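You operate a simulated robot arm through the tools that you are given. There is no shell and no other tool. Be economical: measure what you need, move in short steps, check, and stop when the job is done.

You are at the controls of a simulated robot arm. One attempt, no reset.

## Task
Key in and store the white card's job and file the card.
Fine: switch the panel on; the card goes under keyed in; ends and speed as on the card; leave the panel on; leave the other cards, the mode selector and the stop.

The check looks at the end state, three seconds after you hand in, the way a careful person would. Anything else that was tipped, shoved, dropped, spilled or broken makes it a failure.

## Robot
A 6-joint arm with a two-finger gripper on a trunk, on a base that drives. Base frame: it is fixed to the floor where the robot stands at the start and does not move with it; the origin is under the middle of the robot, x ahead of it, y to its left, z up. Readings come in mm, degrees, newtons and seconds.
With the tool pointing down near the work surface it reaches from about 300 to 720 mm from the robot's upright axis, wherever it stands. Its first joint turns from -166.0 to 166.0 degrees. Places, roughly: blue card, green card, white card [250, -2750, 1000]; keyed-in pocket [0, -2700, 900]; mode selector [700, -100, 1400]; on-off selector [800, 0, 1400]; panel stop button [700, -200, 1300]; store button [500, -900, 1100]. Payload 1.57 kg.
Tool frame: the origin (TCP) lies between the finger pads and is the grasp point; the fingertips stand 21 mm ahead of it; z points along the fingers, y is the line along which they close. The gripper opens to 70 mm. The gripper's body begins 50 mm behind the TCP.
Orientation is told as [roll, pitch, yaw] about the base's x, y, z axes, in that order, counted from this pose: with the fingers straight down and closing along the base's y, the tool's x points along the base's -x, its y along +y and its z along -z.

## Interface
- The arm moves only by the tool drive_tool. Its argument "targets" is a list of rows, each a list of 3 entries, a list of its own where there are three numbers: the finger opening in mm, from 0 to 70, then the shift along the tool's x, y, z in units of 30 mm (1.0 is 30 mm), then the turn, a rotation vector about the tool's x, y, z in units of 4 degrees (1.0 is 4 degrees). In form: [[fingers, [dx, dy, dz], [ax, ay, az]], ...]. A call has 1 to 12 rows; each row shifts and turns the commanded pose from where the row before left it, along the tool's axes as they then stand. A call with a number of a shift or a turn outside -1 to 1 is refused whole. A row lasts 0.2 s, in which the tool goes at most 50 mm and 8.6 degrees; a call with a longer step from one row to the next is refused whole, and so is a gripper value outside its range. A pose out of reach is approached as far as the arm can. The call stops where the force on the tool passes 50 N (or 10 N more than at its start, if that is more) or the arm is blocked; 0.2 s more then pass. The fingers move at their own pace and stop on an object; they squeeze with about 30 N. The grip force told is the motor's: it shows also when the fingers shut on nothing. Time passes only in rows, and 0.2 s behind the last, so rows that do not move let the fingers close. It gives the time, the measured TCP pose, the force on the tool (base axes), the opening and the grip force at its end, in the units of the frame above (readings bear some noise), with the torque about the TCP (base axes, N m) and any sound that the robot's microphone picked up, and new pictures: "views" is both (left out), scene, wrist or none.
- Cameras (640 x 400 px; columns grow to the right, rows downward): "scene" is now at [18.1, 112.4, 1503.3]; the picture's right is [-0.49, -0.87, 0.00], its down [-0.48, 0.27, -0.83] and it looks along [0.72, -0.41, -0.56] (base axes); focal length 262 px, centre (320, 200). "wrist" rides on the gripper at [79, 4, -81] in the tool frame; the picture's right is [-0.05, 1.00, 0.00], its down [-0.67, -0.04, -0.74] and it looks along [-0.74, -0.04, 0.67] (tool axes); focal length 256 px, centre (320, 200). There is no depth. A picture from a camera that has moved, and an enlarged one, comes with that camera's place and axes in the base frame and with its lens.
- base_move(legs): drives the robot by 1 to 6 legs, each [ahead, left, turn to the left] in mm, mm and degrees, along the robot's own axes; the way and the turn of a leg run together, so that a leg with both is an arc; at most 1500 mm and 180 degrees a leg. The arm and the cameras ride along, it lands a little off, and it stops where it bumps. It gives what a move gives, and a new picture of the scene camera.
- turn_head(pan, tilt): turns the head with the scene camera to pan (to the left, within 155 degrees either way) and tilt (down, from -29 to 69), counted from straight ahead of the robot. It gives what a move gives, and a new picture of the scene camera.
- close_up(camera, box): a new picture of the part [left, top, right, bottom] of that camera's present view, enlarged. It takes no simulated time.
- hand_in(): hands the job in; it is judged then, once.

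Work in short steps. Places have to be worked out from the pictures, the camera data and where the tool is seen: move nearer, look again, correct. Check each grasp and each placing, and mend what went wrong. You have 120 turns and 260 pictures in all, those below and enlarged ones among them. Open the gripper and draw the arm clear of the work before you hand the job in, unless the task says otherwise; then end with one line.

The tools are called after "Request:" as a command line: name --argument value ..., lists and objects as JSON in quotes. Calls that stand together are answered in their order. drive_tool: Moves the arm, as the interface text tells. Its arguments: {"type":"object","properties":{"targets":{"type":"array","items":{"type":"array"}},"views":{"type":"string","enum":["both","scene","wrist","none"]}},"required":["targets"]} The other tools are called the same way: base_move (legs) drives the base; turn_head (pan, tilt) turns the head that bears the scene camera; close_up (camera, box) takes an enlarged picture of a part of a camera's view; hand_in () hands the job in.

At the start:

```text
clock: 0.0
tcp_pos: [313.1, -206.6, 999.3]
tool_rot: [0.0, 0.0, -0.1]
force: [-0.7, -0.5, 0.5]
wrist_torque: [0.0, 0.03, -0.03]
opening: 70.0
grip_force: 0.0
robot x, y, heading: [-0.8, -1.8, 0.1]
head pan, tilt: [-29.5, 33.8]
```

scene: 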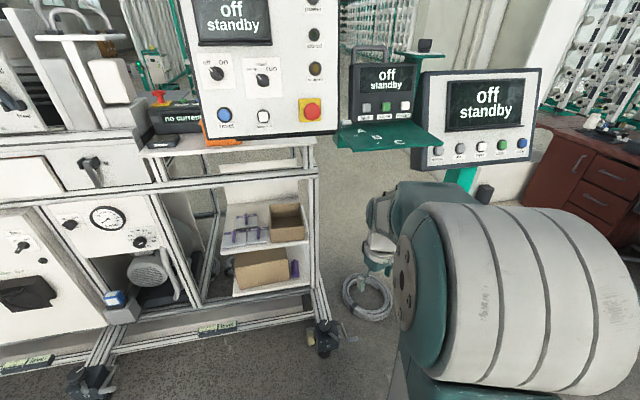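
wrist: 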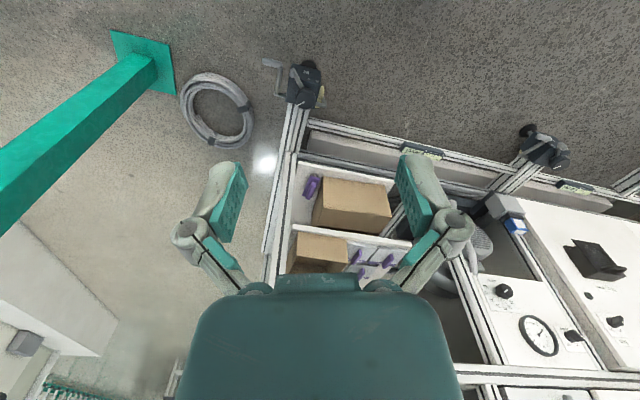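

The panel with selectors is ahead-left and a console stands to the right. I take enlarged views of both first.

Request:
close_up --camera "scene" --box '[170, 0, 350, 140]'

Request:
close_up --camera "scene" --box '[330, 30, 560, 180]'

Request:
turn_head --pan -85 --tilt 15

```text
2.86 times, centred on (260, 70) of scene
camera zoom: at [18.1, 112.4, 1503.3], right [-0.49, -0.87, 0.0], down [-0.48, 0.27, -0.83], along [0.72, -0.41, -0.56], focal length 749 px, centre (491, 571)
```

zoom: 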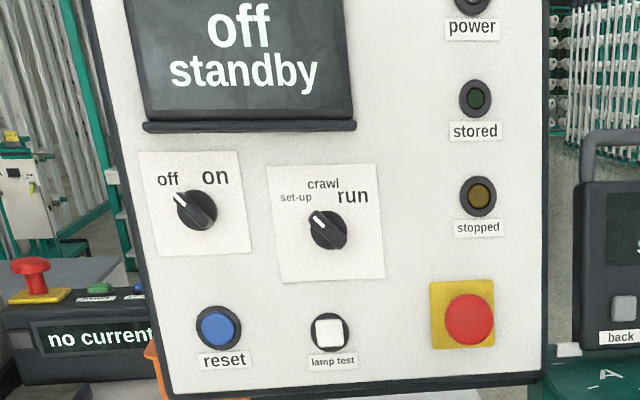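

```text
2.67 times, centred on (445, 105) of scene
camera zoom: at [18.1, 112.4, 1503.3], right [-0.49, -0.87, 0.0], down [-0.48, 0.27, -0.83], along [0.72, -0.41, -0.56], focal length 699 px, centre (-13, 453)
```

zoom: 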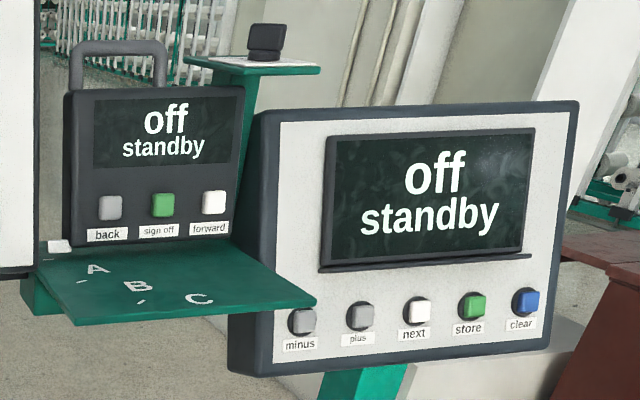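

```text
clock: 1.2
tcp_pos: [312.8, -206.5, 998.9]
tool_rot: [0.0, 0.0, 0.0]
force: [0.7, -0.6, -1.0]
wrist_torque: [0.02, 0.0, -0.01]
opening: 69.7
grip_force: 0.0
robot x, y, heading: [3.7, -2.9, 0.2]
head pan, tilt: [-85.0, 15.0]
camera scene: at [-50.9, 63.0, 1533.4], right [-1.0, -0.09, 0.0], down [-0.02, 0.26, -0.97], along [0.08, -0.96, -0.26], focal length 262 px, centre (320, 200)
```

scene: 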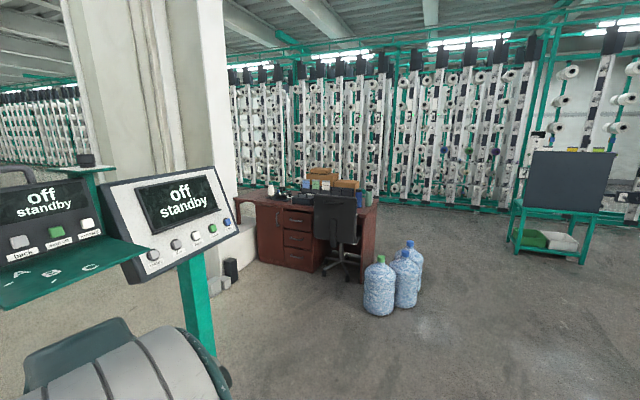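

The cards seem to be on the desk; enlarge that.

Request:
close_up --camera "scene" --box '[255, 155, 385, 235]'

```text
4.92 times, centred on (320, 195) of scene
camera zoom: at [-50.9, 63.0, 1533.4], right [-1.0, -0.09, 0.0], down [-0.02, 0.26, -0.97], along [0.08, -0.96, -0.26], focal length 1291 px, centre (320, 225)
```

zoom: 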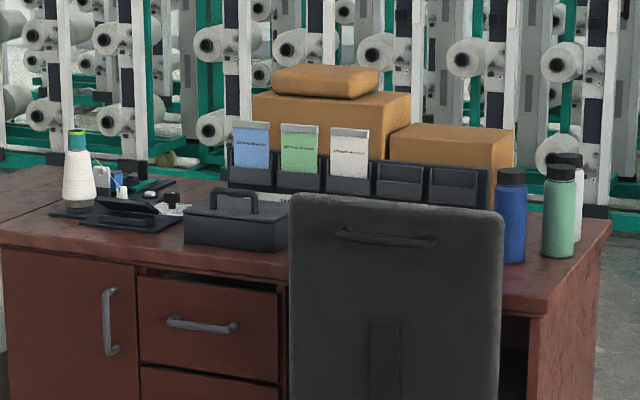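

The white card stands in the third of five pockets in the rack on the desk. First I'll switch the panel on here, beginning by raising the tool.

Request:
turn_head --pan -10 --tilt 15

Request:
drive_tool --targets '[[40, [0, 0, -1], [0, -1, 0]], [40, [0, 0, -1], [0, -1, 0]], [40, [0, 0, -1], [0, -1, 0]], [40, [0, 0, -1], [0, -1, 0]], [40, [0, 0, -1], [0, -1, 0]], [40, [0, 0, -1], [0, -1, 0]], [40, [0, 0, -1], [0, -1, 0]], [40, [0, 0, -1], [0, -1, 0]], [40, [0, 0, -1], [0, -1, 0]], [40, [0, 0, -1], [0, -1, 0]], [40, [-0.5, 0, -0.5], [0, -1, 0]], [40, [-0.5, 0, -0.5], [0, -1, 0]]]'

```text
clock: 2.7
tcp_pos: [312.7, -206.6, 999.5]
tool_rot: [0.0, 0.1, 0.0]
force: [-0.6, -0.4, -0.3]
wrist_torque: [-0.01, -0.01, -0.03]
opening: 69.9
grip_force: 0.0
robot x, y, heading: [0.1, -1.3, -0.2]
head pan, tilt: [-10.0, 15.0]
camera scene: at [32.9, 139.8, 1533.4], right [-0.17, -0.98, 0.0], down [-0.26, 0.04, -0.97], along [0.95, -0.17, -0.26], focal length 262 px, centre (320, 200)
```

scene: 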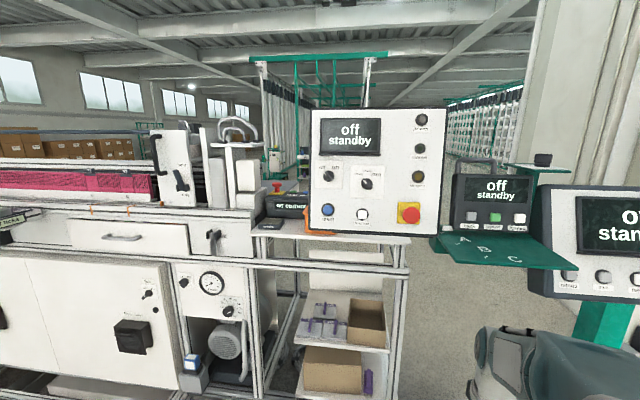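

```text
clock: 5.5
tcp_pos: [236.0, -234.3, 1294.2]
tool_rot: [8.1, -46.1, -5.3]
force: [-0.5, 0.1, 0.1]
wrist_torque: [-0.04, 0.02, 0.0]
opening: 40.3
grip_force: 0.1
robot x, y, heading: [0.7, 1.3, 0.0]
head pan, tilt: [-10.0, 15.0]
stopped in row 12: the arm was blocked; the commanded pose is now the measured one
camera scene: at [32.2, 140.3, 1533.4], right [-0.17, -0.98, 0.0], down [-0.26, 0.04, -0.97], along [0.95, -0.17, -0.26], focal length 262 px, centre (320, 200)
camera wrist: at [121.5, -230.8, 1292.3], right [0.03, 0.99, 0.14], down [-0.08, -0.13, 0.99], along [1.0, -0.04, 0.07], focal length 256 px, centre (320, 200)
```

scene: 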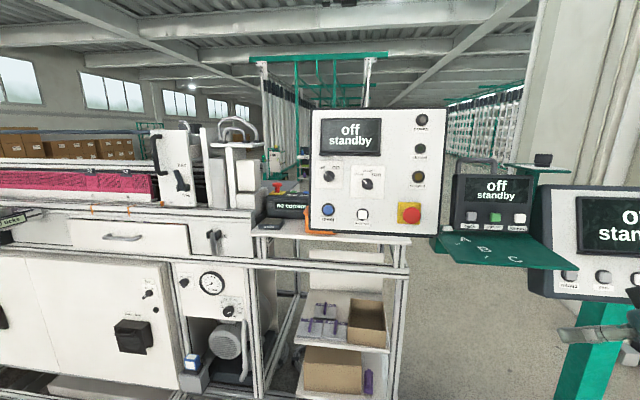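
wrist: 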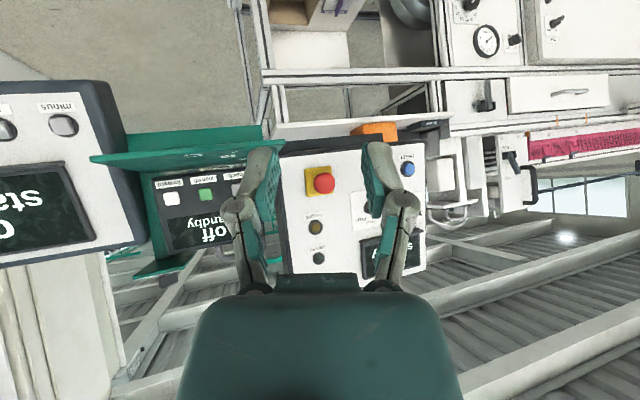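

The arm was folded too far. I move it forward and keep tilting the tool to horizontal.

Request:
drive_tool --targets '[[20, [-0.7, 0, 0.7], [0, 0, 0]], [20, [-0.7, 0, 0.7], [0, 0, 0]], [20, [-0.7, 0, 0.7], [0, -1, 0]], [20, [-0.7, 0, 0.7], [0, -1, 0]], [20, [-0.7, 0, 0.6], [0, -1, 0]], [20, [-0.7, 0, 0.6], [0, -1, 0]], [20, [-0.7, 0, 0.5], [0, -1, 0]], [20, [-0.4, 0, 0], [0, -1, 0]], [20, [-0.2, 0, 0], [0, -1, 0]], [20, [0, 0, 0], [0, -1, 0]], [20, [0, 0, 0], [0, -1, 0]], [20, [0, 0, 0], [0, -1, 0]]]'

```text
clock: 8.1
tcp_pos: [436.8, -237.2, 1342.6]
tool_rot: [57.5, -83.4, -57.0]
force: [0.7, -0.2, -0.4]
wrist_torque: [0.05, 0.02, 0.03]
opening: 19.8
grip_force: 0.1
robot x, y, heading: [0.6, 1.2, 0.0]
head pan, tilt: [-10.0, 15.0]
camera scene: at [32.7, 140.0, 1533.4], right [-0.17, -0.98, 0.0], down [-0.26, 0.04, -0.97], along [0.95, -0.17, -0.26], focal length 262 px, centre (320, 200)
camera wrist: at [350.8, -226.3, 1268.3], right [0.0, 0.99, 0.15], down [-0.7, -0.11, 0.7], along [0.71, -0.1, 0.69], focal length 256 px, centre (320, 200)
```

scene: 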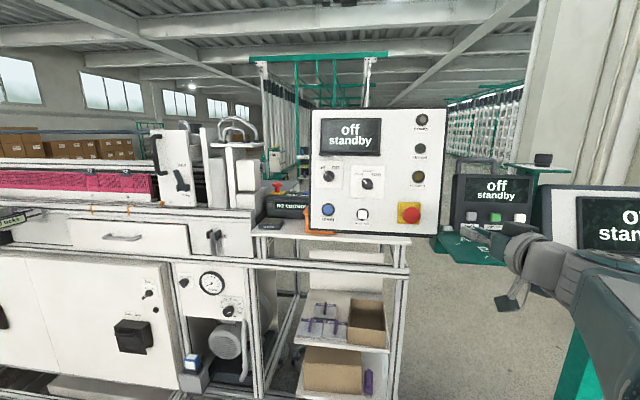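
wrist: 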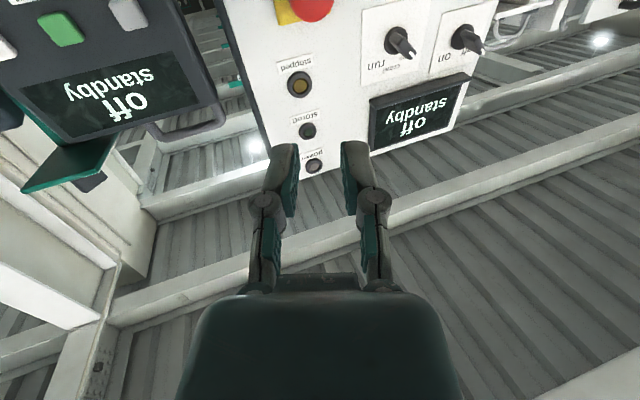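

The tool is level now. I triangulated the on-off knob to about [799,-24,1396], with the panel yawed about 18° and leaned back about 10°. I enlarge the knobs to see their shape.

Request:
close_up --camera "scene" --box '[305, 150, 401, 210]'

Request:
close_up --camera "wrist" --box '[340, 0, 516, 110]'

```text
6.67 times, centred on (353, 180) of scene
camera zoom: at [32.7, 140.0, 1533.4], right [-0.17, -0.98, 0.0], down [-0.26, 0.04, -0.97], along [0.95, -0.17, -0.26], focal length 1748 px, centre (100, 333)
```

zoom: 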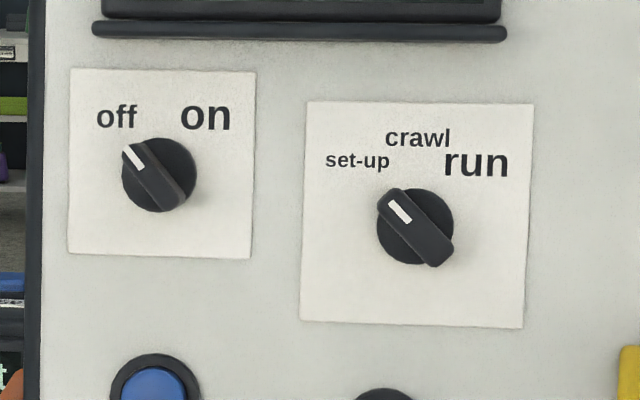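

```text
3.64 times, centred on (428, 55) of wrist
camera zoom: at [350.8, -226.3, 1268.3], right [0.0, 0.99, 0.15], down [-0.7, -0.11, 0.7], along [0.71, -0.1, 0.69], focal length 931 px, centre (-73, 727)
```

zoom: 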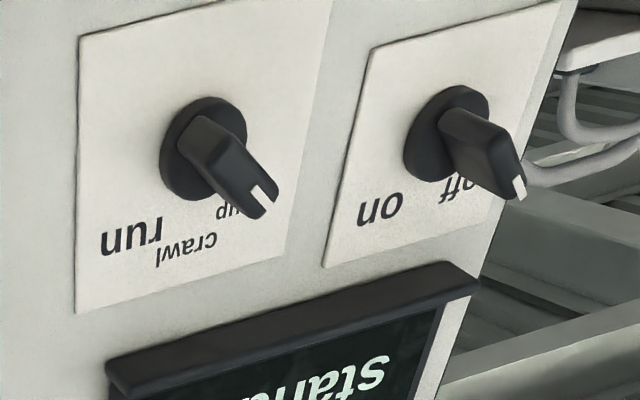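

The knob is a wing type, pointing up-left at "off". I align the tool with the panel normal and move toward a spot 100 mm short of the knob.

Request:
drive_tool --targets '[[40, [0, 0, 0], [0.96, 0.17, 0]], [40, [0, 0, 0], [0.96, 0.17, 0]], [40, [0, 0, 0], [0.96, 0.17, 0]], [40, [0, 0, 0], [0.96, 0.17, 0]], [40, [0, 0, 0], [0.96, 0.17, 0]], [40, [-0.16, 0.9, 0.45], [0, 0, 0]], [40, [-0.16, 0.9, 0.45], [0, 0, 0]], [40, [-0.16, 0.9, 0.45], [0, 0, 0]], [40, [-0.16, 0.9, 0.45], [0, 0, 0]], [40, [-0.16, 0.9, 0.45], [0, 0, 0]], [40, [-0.16, 0.9, 0.45], [0, 0, 0]], [40, [-0.16, 0.9, 0.45], [0, 0, 0]]]' --views "none"

Request:
drive_tool --targets '[[40, [-0.16, 0.9, 0.45], [0, 0, -1]], [40, [0, 0.9, 0.45], [0, 0, 0]], [40, [0, 0.9, 0.45], [0, 0, 0]], [40, [0, 0.9, 0.45], [0, 0, 0]]]'

```text
clock: 10.7
tcp_pos: [592.1, -88.3, 1372.5]
tool_rot: [22.4, -80.7, -40.7]
force: [0.6, 0.4, 0.7]
wrist_torque: [0.0, 0.02, 0.05]
opening: 40.0
grip_force: 0.1
robot x, y, heading: [1.0, 0.4, 0.0]
head pan, tilt: [-10.0, 15.0]
```

```text
clock: 11.7
tcp_pos: [675.9, -3.0, 1371.9]
tool_rot: [-3.2, -81.5, -14.9]
force: [0.3, 0.5, 0.6]
wrist_torque: [0.03, 0.01, -0.01]
opening: 40.0
grip_force: 0.1
robot x, y, heading: [1.5, 1.2, 0.1]
head pan, tilt: [-10.0, 15.0]
camera scene: at [33.8, 141.8, 1533.2], right [-0.17, -0.98, 0.0], down [-0.26, 0.04, -0.97], along [0.95, -0.17, -0.26], focal length 262 px, centre (320, 200)
camera wrist: at [589.5, 29.1, 1304.6], right [0.32, 0.95, 0.04], down [-0.62, 0.17, 0.77], along [0.72, -0.27, 0.64], focal length 256 px, centre (320, 200)
```

scene: 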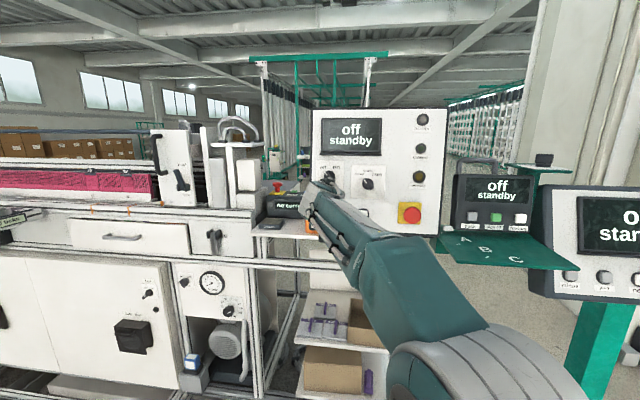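
wrist: 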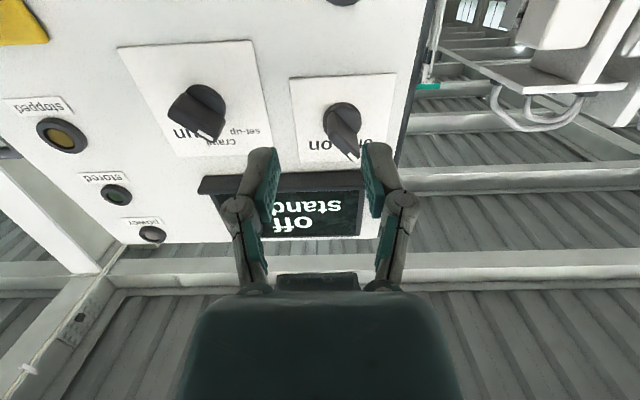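

Disc centre triangulates to about [807,-26,1396]. I centre the tool on the knob's axis and roll the fingers across the wing.

Request:
drive_tool --targets '[[45, [-0.69, 0.35, 0], [0, 0, -1]], [45, [-0.69, 0.35, 0], [0, 0, -1]], [45, [0, 0, 0], [0, 0, -1]], [45, [0, 0, 0], [0, 0, -1]], [45, [0, 0, 0], [0, 0, -1]], [45, [0, 0, 0], [0, 0, -1]], [45, [0, 0, 0], [0, 0, -1]], [45, [0, 0, 0], [0, 0, -1]], [45, [0, 0, 0], [0, 0, -1]], [45, [0, 0, 0], [0, 0, -1]], [45, [0, 0, 0], [0, 0, -1]], [45, [0, 0, 1], [0, 0, 0]]]'

```text
clock: 14.3
tcp_pos: [715.4, 6.2, 1406.4]
tool_rot: [-77.9, -45.0, 63.4]
force: [-1.3, -0.3, -0.4]
wrist_torque: [0.0, 0.01, -0.01]
opening: 44.9
grip_force: 0.0
robot x, y, heading: [3.6, 1.0, -0.1]
head pan, tilt: [-10.0, 15.0]
camera scene: at [34.0, 140.9, 1533.3], right [-0.17, -0.98, 0.0], down [-0.26, 0.04, -0.97], along [0.95, -0.17, -0.26], focal length 262 px, centre (320, 200)
camera wrist: at [615.0, -16.7, 1359.2], right [0.14, 0.74, -0.65], down [-0.49, 0.63, 0.61], along [0.86, 0.24, 0.45], focal length 256 px, centre (320, 200)
```

scene: 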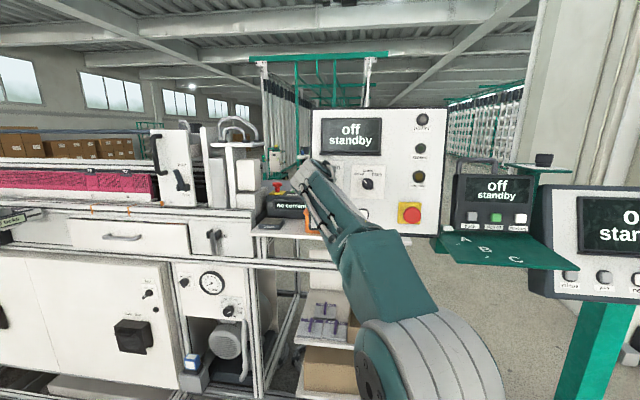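
wrist: 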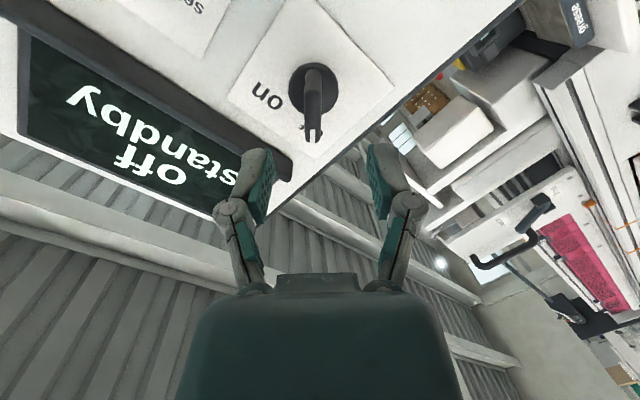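

The wing is aligned in the wrist view, about 4.5 mm off toward −y. I correct this and advance around the wing.

Request:
drive_tool --targets '[[45, [0, -0.15, 0.5], [0, 0, 0]], [45, [0, 0, 0.6], [0, 0, 0]], [45, [0, 0, 0.6], [0, 0, 0]], [45, [0, 0, 0.45], [0, 0, 0]], [45, [0, 0, 0.15], [0, 0, 0]]]' --views "wrist"

```text
clock: 15.5
tcp_pos: [782.8, -18.8, 1398.4]
tool_rot: [-77.8, -44.8, 63.2]
force: [0.4, 1.1, -0.4]
wrist_torque: [0.0, -0.01, 0.01]
opening: 45.0
grip_force: 0.0
robot x, y, heading: [0.5, -0.4, 0.2]
head pan, tilt: [-10.0, 15.0]
camera wrist: at [680.3, -41.2, 1352.0], right [0.14, 0.74, -0.65], down [-0.49, 0.63, 0.61], along [0.86, 0.24, 0.45], focal length 256 px, centre (320, 200)
```

wrist: 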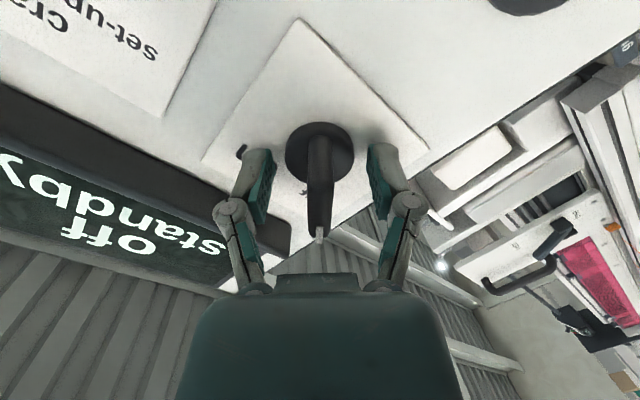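

The wing sits between the fingers; close and turn clockwise.

Request:
drive_tool --targets '[[0, [0, 0, 0], [0, 0, 0]], [0, [0, 0, 0], [0, 0, 0]], [0, [0, 0, 0], [0, 0, 1]], [0, [0, 0, 0], [0, 0, 1]], [0, [0, 0, 0], [0, 0, 1]], [0, [0, 0, 0], [0, 0, 1]], [0, [0, 0, 0], [0, 0, 1]], [0, [0, 0, 0], [0, 0, 1]], [0, [0, 0, 0], [0, 0, 1]], [0, [0, 0, 0], [0, 0, 1]], [0, [0, 0, 0], [0, 0, 1]], [0, [0, 0, 0], [0, 0, 1]]]'

```text
clock: 18.1
tcp_pos: [780.7, -17.8, 1398.9]
tool_rot: [-26.9, -80.6, 9.1]
force: [-4.6, -1.1, 11.1]
wrist_torque: [-0.08, -0.26, 0.1]
opening: 30.2
grip_force: 32.0
robot x, y, heading: [0.5, -1.0, 0.1]
head pan, tilt: [-10.0, 15.0]
heard: click
camera scene: at [32.6, 140.7, 1533.4], right [-0.17, -0.98, 0.0], down [-0.26, 0.04, -0.97], along [0.95, -0.17, -0.26], focal length 262 px, centre (320, 200)
camera wrist: at [692.3, 8.0, 1332.8], right [0.31, 0.95, -0.02], down [-0.6, 0.21, 0.77], along [0.74, -0.22, 0.64], focal length 256 px, centre (320, 200)
```

scene: 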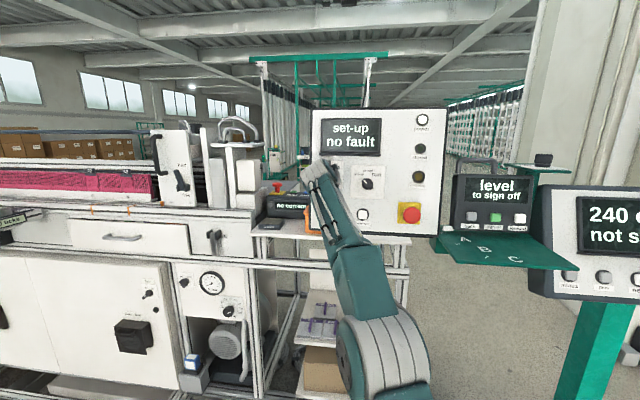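
wrist: 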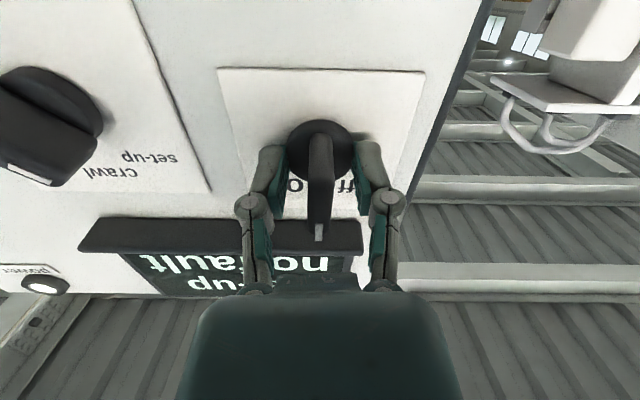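

It clicked and the panel came on ("set-up, no fault"). I turn on to the full "on" position.

Request:
drive_tool --targets '[[0, [0, 0, 0], [0, 0, 1]], [0, [0, 0, 0], [0, 0, 1]], [0, [0, 0, 0], [0, 0, 1]], [0, [0, 0, 0], [0, 0, 1]], [0, [0, 0, 0], [0, 0, 1]], [0, [0, 0, 0], [0, 0, 1]], [0, [0, 0, 0], [0, 0, 1]], [0, [0, 0, 0], [0, 0, 1]]]'

```text
clock: 19.9
tcp_pos: [780.1, -18.3, 1399.3]
tool_rot: [72.2, -61.2, -92.4]
force: [-2.3, -1.9, 18.0]
wrist_torque: [-0.01, -0.17, 0.11]
opening: 30.0
grip_force: 31.9
robot x, y, heading: [-0.1, 1.7, -0.1]
head pan, tilt: [-10.0, 15.0]
camera scene: at [32.4, 140.7, 1533.4], right [-0.17, -0.98, 0.0], down [-0.26, 0.04, -0.97], along [0.95, -0.17, -0.26], focal length 262 px, centre (320, 200)
camera wrist: at [706.6, 47.8, 1343.6], right [0.34, 0.79, 0.51], down [-0.73, -0.12, 0.68], along [0.6, -0.6, 0.53], focal length 256 px, centre (320, 200)
```

scene: 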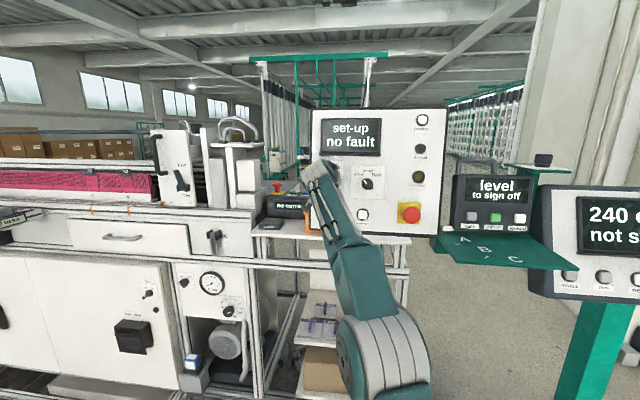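
wrist: 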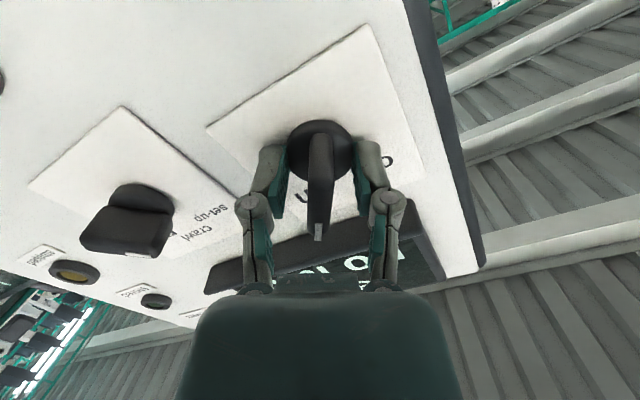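

The wing is near "on"; a little further, then release and back off.

Request:
drive_tool --targets '[[0, [0, 0, 0], [0, 0, 1]], [0, [0, 0, 0], [0, 0, 0.8]], [0, [0, 0, 0], [0, 0, 0]], [45, [0, 0, 0], [0, 0, 0]], [45, [0, 0, 0], [0, 0, 0]], [45, [0, 0, -0.8], [0, 0, 0]], [45, [0, 0, -1], [0, 0, 0]], [45, [0, 0, -1], [0, 0, 0]]]'

```text
clock: 21.7
tcp_pos: [702.8, 7.9, 1409.3]
tool_rot: [75.1, -54.5, -95.7]
force: [0.2, -0.3, -1.2]
wrist_torque: [-0.02, -0.02, -0.01]
opening: 45.2
grip_force: 0.0
robot x, y, heading: [-0.6, 2.6, -0.1]
head pan, tilt: [-10.0, 15.0]
camera scene: at [33.9, 141.4, 1533.3], right [-0.17, -0.98, 0.0], down [-0.26, 0.04, -0.97], along [0.95, -0.17, -0.26], focal length 262 px, centre (320, 200)
camera wrist: at [632.1, 81.6, 1359.7], right [0.33, 0.72, 0.61], down [-0.75, -0.18, 0.63], along [0.57, -0.67, 0.48], focal length 256 px, centre (320, 200)
```

scene: 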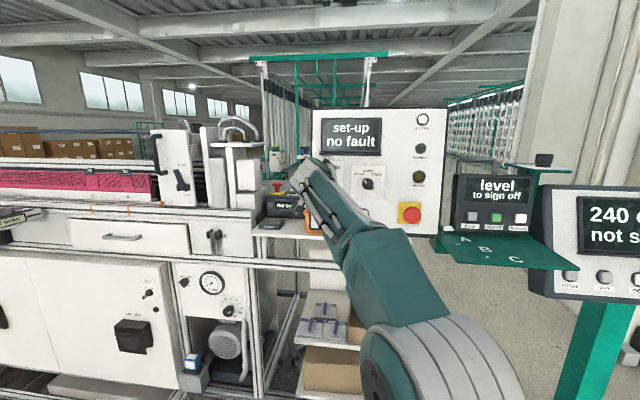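
wrist: 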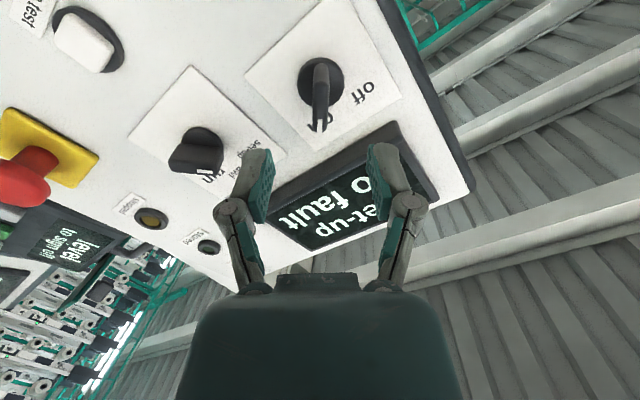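

The panel is on. Now I look at the keying console.

Request:
turn_head --pan -58 --tilt 28

```text
clock: 22.9
tcp_pos: [702.3, 6.5, 1411.0]
tool_rot: [75.1, -54.4, -95.9]
force: [0.1, 0.2, -0.1]
wrist_torque: [-0.01, -0.02, 0.01]
opening: 45.0
grip_force: 0.0
robot x, y, heading: [-1.3, 2.4, 0.0]
head pan, tilt: [-58.0, 28.0]
camera scene: at [-9.7, 79.9, 1512.4], right [-0.85, -0.53, 0.0], down [-0.25, 0.4, -0.88], along [0.47, -0.75, -0.47], focal length 262 px, centre (320, 200)
```

scene: 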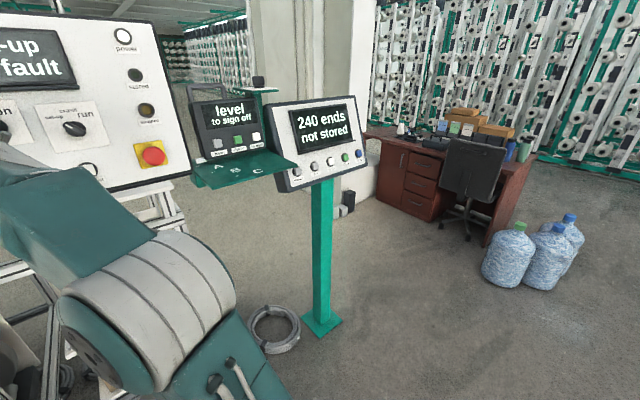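

Console reads "240 ends, not stored". Now I'll read the card: first back the base away, so the arm clears the panels.

Request:
base_move --legs '[[-350, 0, 0]]'

Request:
drive_tool --targets '[[20, [0, 0, -1], [0, 0, -1]], [20, [0, 0, -1], [0, 0, -1]], [20, [0, 0, -1], [0, 0, -1]], [20, [0, 0, -1], [0, 0, -1]], [20, [0, 0, -1], [0, 0, -1]], [20, [0, 0, -1], [0, 0, -1]], [20, [0, 0, 0], [0, 0, -1]], [20, [0, 0, 0], [0, 0, -1]], [20, [0, 0, 0], [0, 0, -1]], [20, [0, 0, 0], [0, 0, -1]], [20, [0, 0, 0], [0, 0, -0.4]], [20, [0, 0, 0], [0, 0, 0]]]' --views "wrist"

```text
clock: 25.2
tcp_pos: [351.9, 10.0, 1410.4]
tool_rot: [75.2, -54.4, -95.7]
force: [0.3, -0.1, -0.8]
wrist_torque: [0.0, 0.02, 0.0]
opening: 45.2
grip_force: 0.1
robot x, y, heading: [-349.4, -1.6, 0.1]
head pan, tilt: [-58.0, 28.0]
camera scene: at [-361.0, 79.4, 1512.4], right [-0.85, -0.53, 0.0], down [-0.25, 0.4, -0.88], along [0.47, -0.75, -0.47], focal length 262 px, centre (320, 200)
```

scene: 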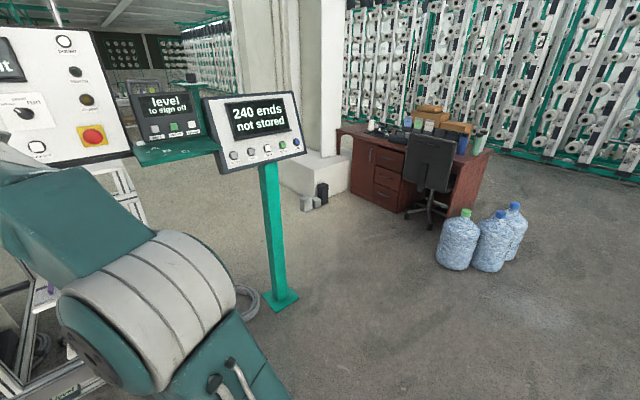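

```text
clock: 27.8
tcp_pos: [180.7, 62.1, 1438.0]
tool_rot: [-38.5, -79.1, 21.2]
force: [-0.4, -0.7, -0.5]
wrist_torque: [0.01, 0.0, -0.02]
opening: 20.0
grip_force: 0.2
robot x, y, heading: [-351.7, 0.3, 0.2]
head pan, tilt: [-58.0, 28.0]
camera wrist: at [91.7, 86.5, 1371.6], right [0.3, 0.95, -0.07], down [-0.59, 0.24, 0.77], along [0.75, -0.19, 0.64], focal length 256 px, centre (320, 200)
```

wrist: 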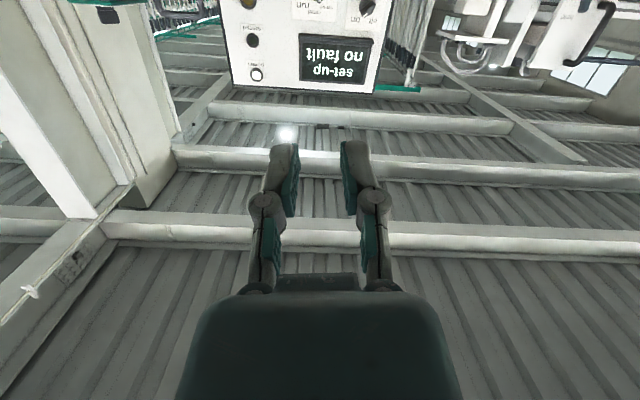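

Tilt the tool down and lower it a bit, staying well behind the console.

Request:
drive_tool --targets '[[20, [0, 0, 0], [0, 1, 0]], [20, [0, 0, 0], [0, 1, 0]], [20, [0, 0, 0], [0, 1, 0]], [20, [0, 0, 0], [0, 1, 0]], [20, [0, 0, 0], [0, 1, 0]], [20, [0, 0, 0], [0, 1, 0]], [20, [0, 0, 0], [0, 1, 0]], [20, [0, 0, 0], [0, 1, 0]], [20, [0, 0, 0], [0, 1, 0]], [20, [0, 0, 0], [0, 1, 0]], [20, [0, 0, 0], [0, 1, 0]], [20, [0, 0, 0], [0, 1, 0]]]' --views "none"

Request:
drive_tool --targets '[[20, [0, 0, 1], [0, 1, 0]], [20, [0, 0, 1], [0, 1, 0]], [20, [0, 0, 1], [0, 1, 0]], [20, [0, 0, 1], [0, 1, 0]], [20, [0, 0, 1], [0, 1, 0]], [20, [0, 0, 1], [0, 1, 0]], [20, [0, 0, 1], [0, 1, 0]], [20, [1, 0, 0], [0, 1, 0]], [20, [1, 0, 0], [0, 0, 0]], [20, [1, 0, 0], [0, 0, 0]], [20, [1, 0, 0], [0, 0, 0]], [20, [1, 0, 0], [0, 0, 0]]]' --views "none"

Request:
base_move --legs '[[0, 0, -90]]'

```text
clock: 30.4
tcp_pos: [172.9, 65.0, 1432.5]
tool_rot: [-8.1, -33.0, -12.5]
force: [1.0, -0.6, 0.6]
wrist_torque: [-0.01, 0.02, 0.01]
opening: 20.2
grip_force: 0.2
out of reach, approached as far as the arm can: row 12
robot x, y, heading: [-352.2, -2.3, 0.1]
head pan, tilt: [-58.0, 28.0]
```

```text
clock: 33.0
tcp_pos: [95.0, 62.9, 1232.3]
tool_rot: [-6.8, -1.4, -16.9]
force: [0.2, 0.1, -0.1]
wrist_torque: [0.01, -0.01, -0.03]
opening: 20.0
grip_force: 0.0
robot x, y, heading: [-350.5, -0.1, 0.4]
head pan, tilt: [-58.0, 28.0]
```

```text
clock: 37.2
tcp_pos: [-295.1, -448.0, 1233.6]
tool_rot: [-6.8, -1.4, -107.6]
force: [0.2, 0.3, 0.8]
wrist_torque: [-0.01, -0.03, 0.0]
opening: 20.0
grip_force: 0.1
robot x, y, heading: [-346.7, -0.6, -90.7]
head pan, tilt: [-58.0, 28.0]
camera scene: at [-273.2, 10.9, 1512.3], right [-0.52, 0.85, 0.0], down [0.4, 0.24, -0.88], along [-0.75, -0.46, -0.47], focal length 262 px, centre (320, 200)
```

scene: 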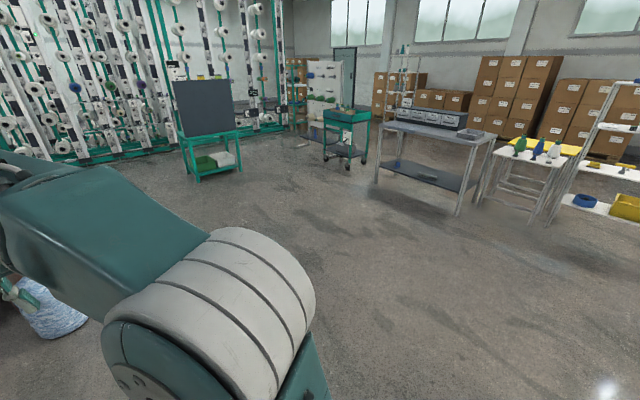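

Heading is now along −y. I drive toward the desk, keeping clear of the console and bottles.

Request:
base_move --legs '[[750, 280, 0], [650, 170, 0]]'

Request:
turn_head --pan 5 --tilt 25

```text
clock: 44.8
tcp_pos: [136.3, -1849.6, 1232.5]
tool_rot: [-6.8, -1.4, -107.8]
force: [-0.7, 0.1, -1.0]
wrist_torque: [0.0, 0.01, -0.01]
opening: 20.3
grip_force: 0.1
robot x, y, heading: [82.1, -1403.7, -91.1]
head pan, tilt: [-58.0, 28.0]
camera scene: at [158.7, -1391.0, 1512.4], right [-0.52, 0.86, 0.0], down [0.4, 0.24, -0.88], along [-0.76, -0.46, -0.47], focal length 262 px, centre (320, 200)
```

scene: 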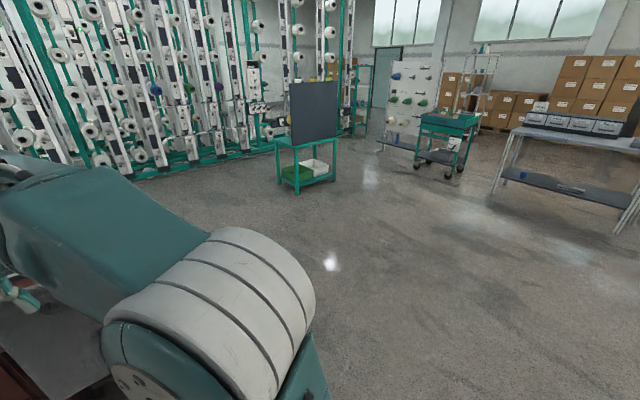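

```text
clock: 46.1
tcp_pos: [136.7, -1850.7, 1234.1]
tool_rot: [-6.8, -1.4, -107.8]
force: [-0.5, -0.1, 0.1]
wrist_torque: [0.03, -0.02, -0.03]
opening: 19.7
grip_force: 0.1
robot x, y, heading: [79.0, -1405.4, -90.9]
head pan, tilt: [5.0, 25.0]
camera scene: at [243.7, -1435.8, 1517.0], right [-1.0, -0.07, 0.0], down [-0.03, 0.42, -0.91], along [0.06, -0.9, -0.42], focal length 262 px, centre (320, 200)
```

scene: 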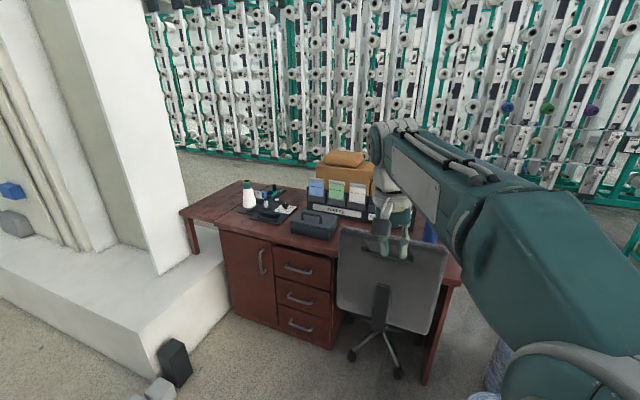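

Enlarge the rack of cards.

Request:
close_up --camera "scene" --box '[270, 145, 398, 225]'

```text
5.00 times, centred on (334, 185) of scene
camera zoom: at [243.7, -1435.8, 1517.0], right [-1.0, -0.07, 0.0], down [-0.03, 0.42, -0.91], along [0.06, -0.9, -0.42], focal length 1311 px, centre (250, 275)
```

zoom: 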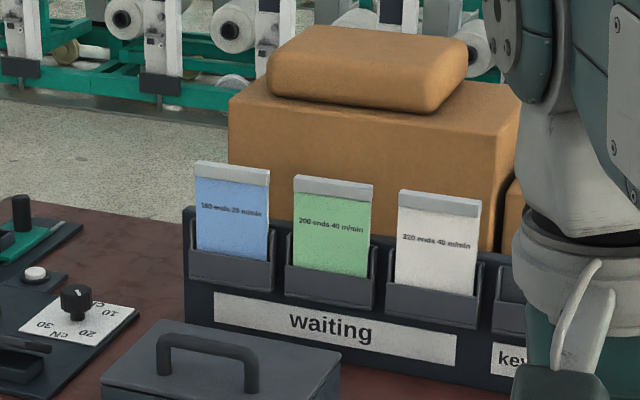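

The white card says roughly "?20 ends 40 m/min". The pockets on the right are "keyed in". I shift the robot to the left of the chair and closer.

Request:
base_move --legs '[[400, 330, 0]]'

Request:
close_up --camera "scene" --box '[300, 120, 620, 320]'

```text
clock: 49.2
tcp_pos: [459.3, -2252.7, 1233.3]
tool_rot: [-6.6, -1.4, -107.6]
force: [-0.5, -0.3, 0.2]
wrist_torque: [0.0, -0.01, 0.0]
opening: 20.0
grip_force: 0.0
robot x, y, heading: [404.5, -1806.6, -90.7]
head pan, tilt: [5.0, 25.0]
camera scene: at [564.7, -1838.2, 1517.2], right [-1.0, -0.07, 0.0], down [-0.03, 0.42, -0.91], along [0.07, -0.9, -0.42], focal length 262 px, centre (320, 200)
```

scene: 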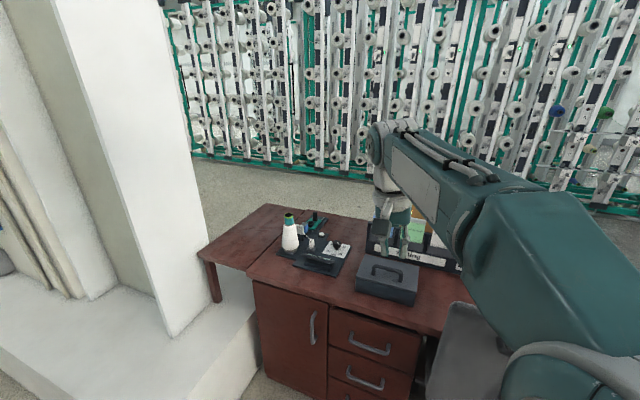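

```text
2.00 times, centred on (460, 220) of scene
camera zoom: at [564.7, -1838.2, 1517.2], right [-1.0, -0.07, 0.0], down [-0.03, 0.42, -0.91], along [0.07, -0.9, -0.42], focal length 524 px, centre (40, 160)
```

zoom: 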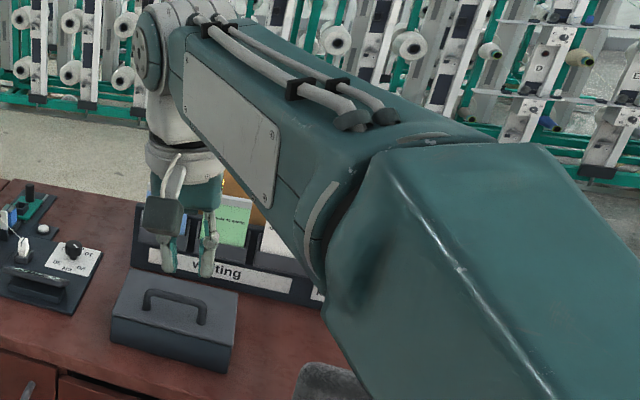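

I look down to see my own base footprint relative to desk and chair.

Request:
turn_head --pan -15 --tilt 65

Request:
drive_tool --targets '[[20, [0, 0, 0], [0, 0, 0]]]' --views "wrist"

```text
clock: 50.2
tcp_pos: [459.1, -2252.7, 1233.8]
tool_rot: [-6.8, -1.4, -107.7]
force: [0.0, 0.3, 1.2]
wrist_torque: [0.0, 0.01, -0.01]
opening: 19.9
grip_force: 0.0
robot x, y, heading: [402.4, -1805.5, -90.9]
head pan, tilt: [-15.0, 65.0]
camera scene: at [542.9, -1804.8, 1461.5], right [-0.96, 0.27, 0.0], down [0.25, 0.87, -0.42], along [-0.12, -0.41, -0.91], focal length 262 px, centre (320, 200)
```

scene: 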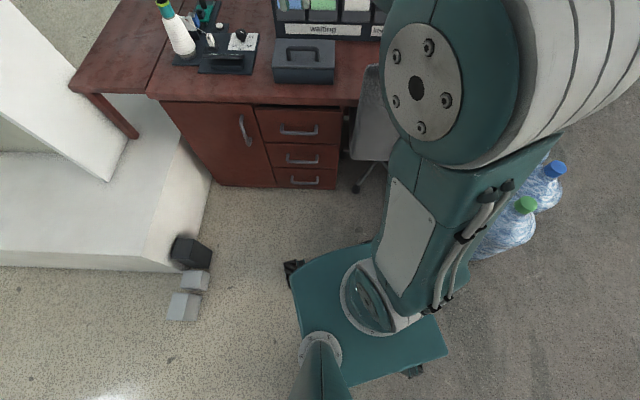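

```text
clock: 50.6
tcp_pos: [459.9, -2252.5, 1233.5]
tool_rot: [-6.8, -1.5, -107.7]
force: [0.1, 0.4, -0.3]
wrist_torque: [-0.01, -0.01, 0.04]
opening: 19.9
grip_force: 0.1
robot x, y, heading: [403.6, -1804.9, -90.7]
head pan, tilt: [-15.0, 65.0]
camera wrist: at [497.4, -2179.7, 1311.1], right [0.93, -0.35, -0.12], down [-0.15, -0.63, 0.76], along [-0.34, -0.69, -0.64], focal length 256 px, centre (320, 200)
```

wrist: 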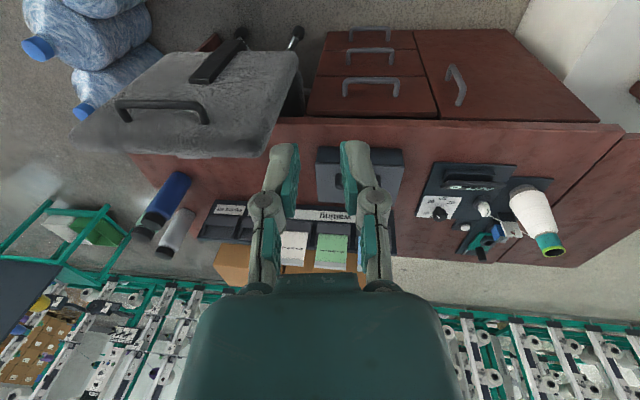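

Base half-size is about 280 mm. I turn about 17° to square up with the desk and creep in, left of the chair.

Request:
base_move --legs '[[0, 0, -16], [250, 40, 0]]'

Request:
turn_head --pan 0 --tilt 60

Request:
drive_tool --targets '[[20, [0, 0, 0], [0, 0, 0]]]' --views "wrist"

```text
clock: 53.4
tcp_pos: [299.0, -2499.6, 1231.8]
tool_rot: [-6.8, -1.3, -123.8]
force: [-0.1, 0.2, -0.4]
wrist_torque: [0.0, -0.02, -0.01]
opening: 20.2
grip_force: 0.1
robot x, y, heading: [368.8, -2055.3, -106.8]
head pan, tilt: [-15.0, 65.0]
camera scene: at [501.4, -2092.5, 1461.6], right [-0.85, 0.53, 0.0], down [0.48, 0.77, -0.42], along [-0.22, -0.36, -0.91], focal length 262 px, centre (320, 200)
```

scene: 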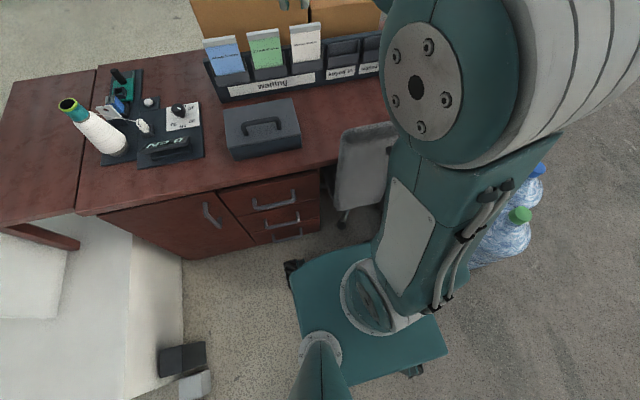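

```text
clock: 54.2
tcp_pos: [298.8, -2500.1, 1232.9]
tool_rot: [-6.9, -1.4, -123.9]
force: [0.4, 0.3, 0.2]
wrist_torque: [0.01, -0.01, 0.01]
opening: 20.0
grip_force: 0.1
robot x, y, heading: [369.7, -2055.3, -107.0]
head pan, tilt: [0.0, 60.0]
camera scene: at [515.2, -2105.1, 1467.0], right [-0.96, 0.29, 0.0], down [0.25, 0.83, -0.5], along [-0.15, -0.48, -0.87], focal length 262 px, centre (320, 200)
```

scene: 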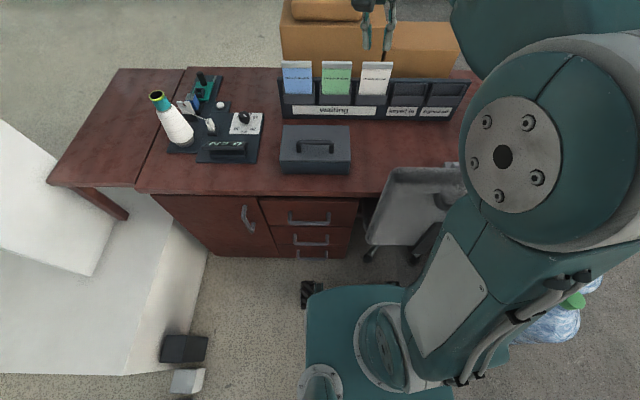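

```text
clock: 54.6
tcp_pos: [299.2, -2500.9, 1233.6]
tool_rot: [-6.8, -1.3, -123.8]
force: [-0.6, -0.3, -0.5]
wrist_torque: [0.03, 0.01, -0.01]
opening: 19.9
grip_force: 0.0
robot x, y, heading: [368.4, -2054.2, -106.9]
head pan, tilt: [0.0, 60.0]
camera wrist: at [355.0, -2440.6, 1311.0], right [0.79, -0.6, -0.12], down [-0.32, -0.57, 0.76], along [-0.52, -0.56, -0.64], focal length 256 px, centre (320, 200)
```

wrist: 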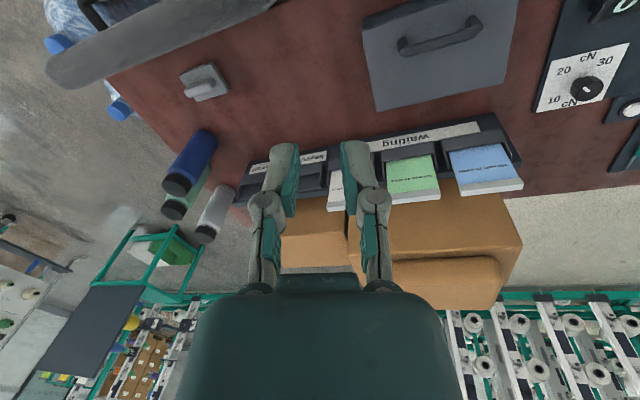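

The cards are now square ahead. White card is about 770–810 mm ahead, desk front at about 445, base front about 270. I advance 140 mm and read the card.

Request:
base_move --legs '[[140, 20, 0]]'

Request:
turn_head --pan -14 --tilt 45

Request:
close_up --camera "scene" --box '[200, 60, 440, 210]'

```text
clock: 55.9
tcp_pos: [320.5, -2613.9, 1233.6]
tool_rot: [-7.2, -1.6, -124.2]
force: [9.8, -3.9, 1.8]
wrist_torque: [0.24, 0.64, -0.02]
opening: 20.0
grip_force: 0.1
robot x, y, heading: [380.7, -2164.8, -107.7]
head pan, tilt: [0.0, 60.0]
camera scene: at [558.8, -2227.4, 1465.6], right [-0.95, 0.3, 0.02], down [0.25, 0.83, -0.5], along [-0.17, -0.47, -0.87], focal length 262 px, centre (320, 200)
```

scene: 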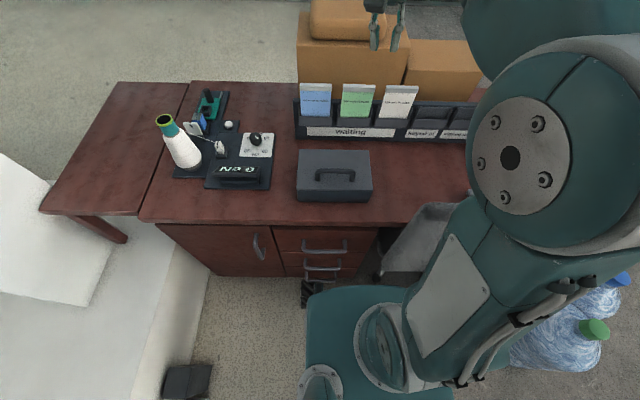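

```text
clock: 56.7
tcp_pos: [297.4, -2602.0, 1234.3]
tool_rot: [-5.9, -1.2, -124.1]
force: [-0.4, -0.2, -0.2]
wrist_torque: [0.02, -0.03, 0.0]
opening: 20.1
grip_force: 0.0
robot x, y, heading: [384.0, -2160.3, -107.9]
head pan, tilt: [-14.0, 45.0]
camera scene: at [528.1, -2225.6, 1486.2], right [-0.85, 0.52, 0.02], down [0.36, 0.61, -0.71], along [-0.38, -0.6, -0.7], focal length 262 px, centre (320, 200)
```

scene: 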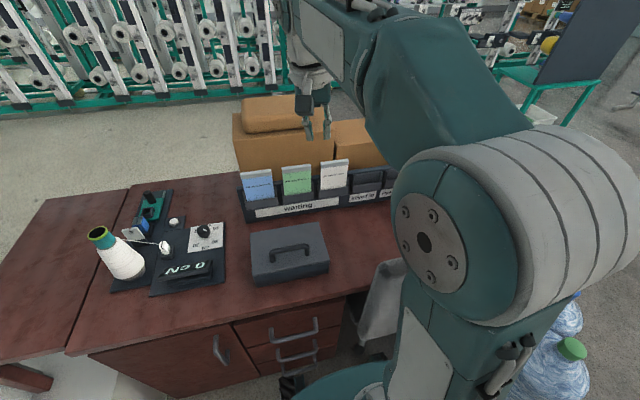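

```text
2.67 times, centred on (320, 135) of scene
camera zoom: at [528.1, -2225.6, 1486.2], right [-0.85, 0.52, 0.02], down [0.36, 0.61, -0.71], along [-0.38, -0.6, -0.7], focal length 699 px, centre (320, 373)
```

zoom: 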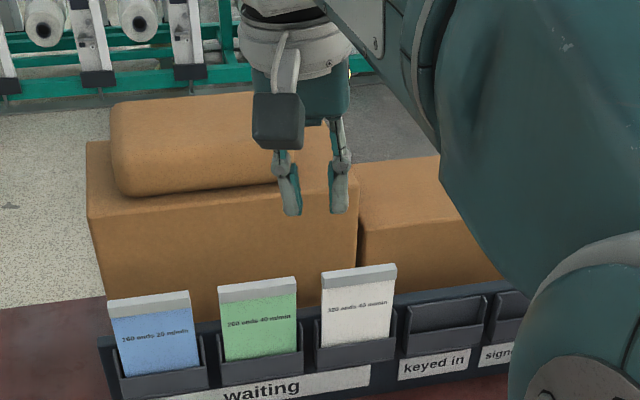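

The base touched something on the right (a slight tilt; probably the chair's foot). I back off a little and to the left.

Request:
base_move --legs '[[-50, 40, 0]]'

Request:
turn_head --pan -20 --tilt 68

```text
clock: 57.6
tcp_pos: [322.9, -2564.3, 1232.7]
tool_rot: [-5.3, -0.9, -124.5]
force: [-1.3, 0.9, -0.6]
wrist_torque: [-0.05, -0.07, 0.0]
opening: 20.0
grip_force: 0.0
robot x, y, heading: [428.8, -2130.5, -107.7]
head pan, tilt: [-14.0, 45.0]
camera scene: at [538.1, -2182.7, 1487.7], right [-0.85, 0.52, -0.01], down [0.38, 0.6, -0.7], along [-0.36, -0.6, -0.71], focal length 262 px, centre (320, 200)
```

scene: 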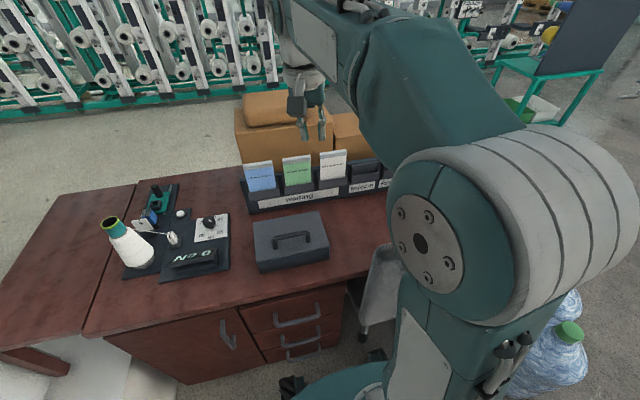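

```text
clock: 58.5
tcp_pos: [326.7, -2565.3, 1234.1]
tool_rot: [-5.5, -1.0, -124.5]
force: [0.1, 0.2, -1.4]
wrist_torque: [-0.02, -0.07, 0.0]
opening: 20.0
grip_force: 0.0
robot x, y, heading: [426.7, -2127.7, -107.4]
head pan, tilt: [-20.0, 68.0]
camera scene: at [550.8, -2160.3, 1459.0], right [-0.79, 0.61, 0.0], down [0.57, 0.73, -0.37], along [-0.23, -0.3, -0.93], focal length 262 px, centre (320, 200)
```

scene: 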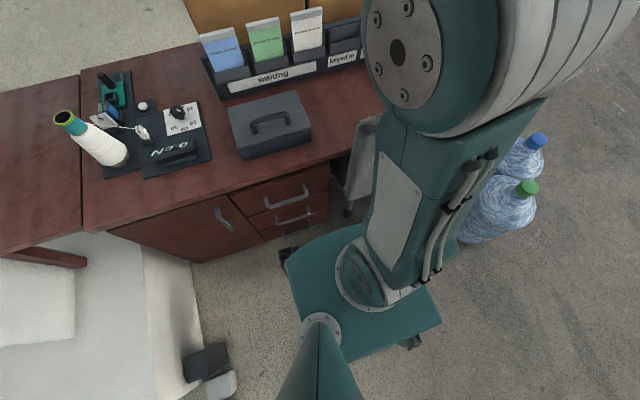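

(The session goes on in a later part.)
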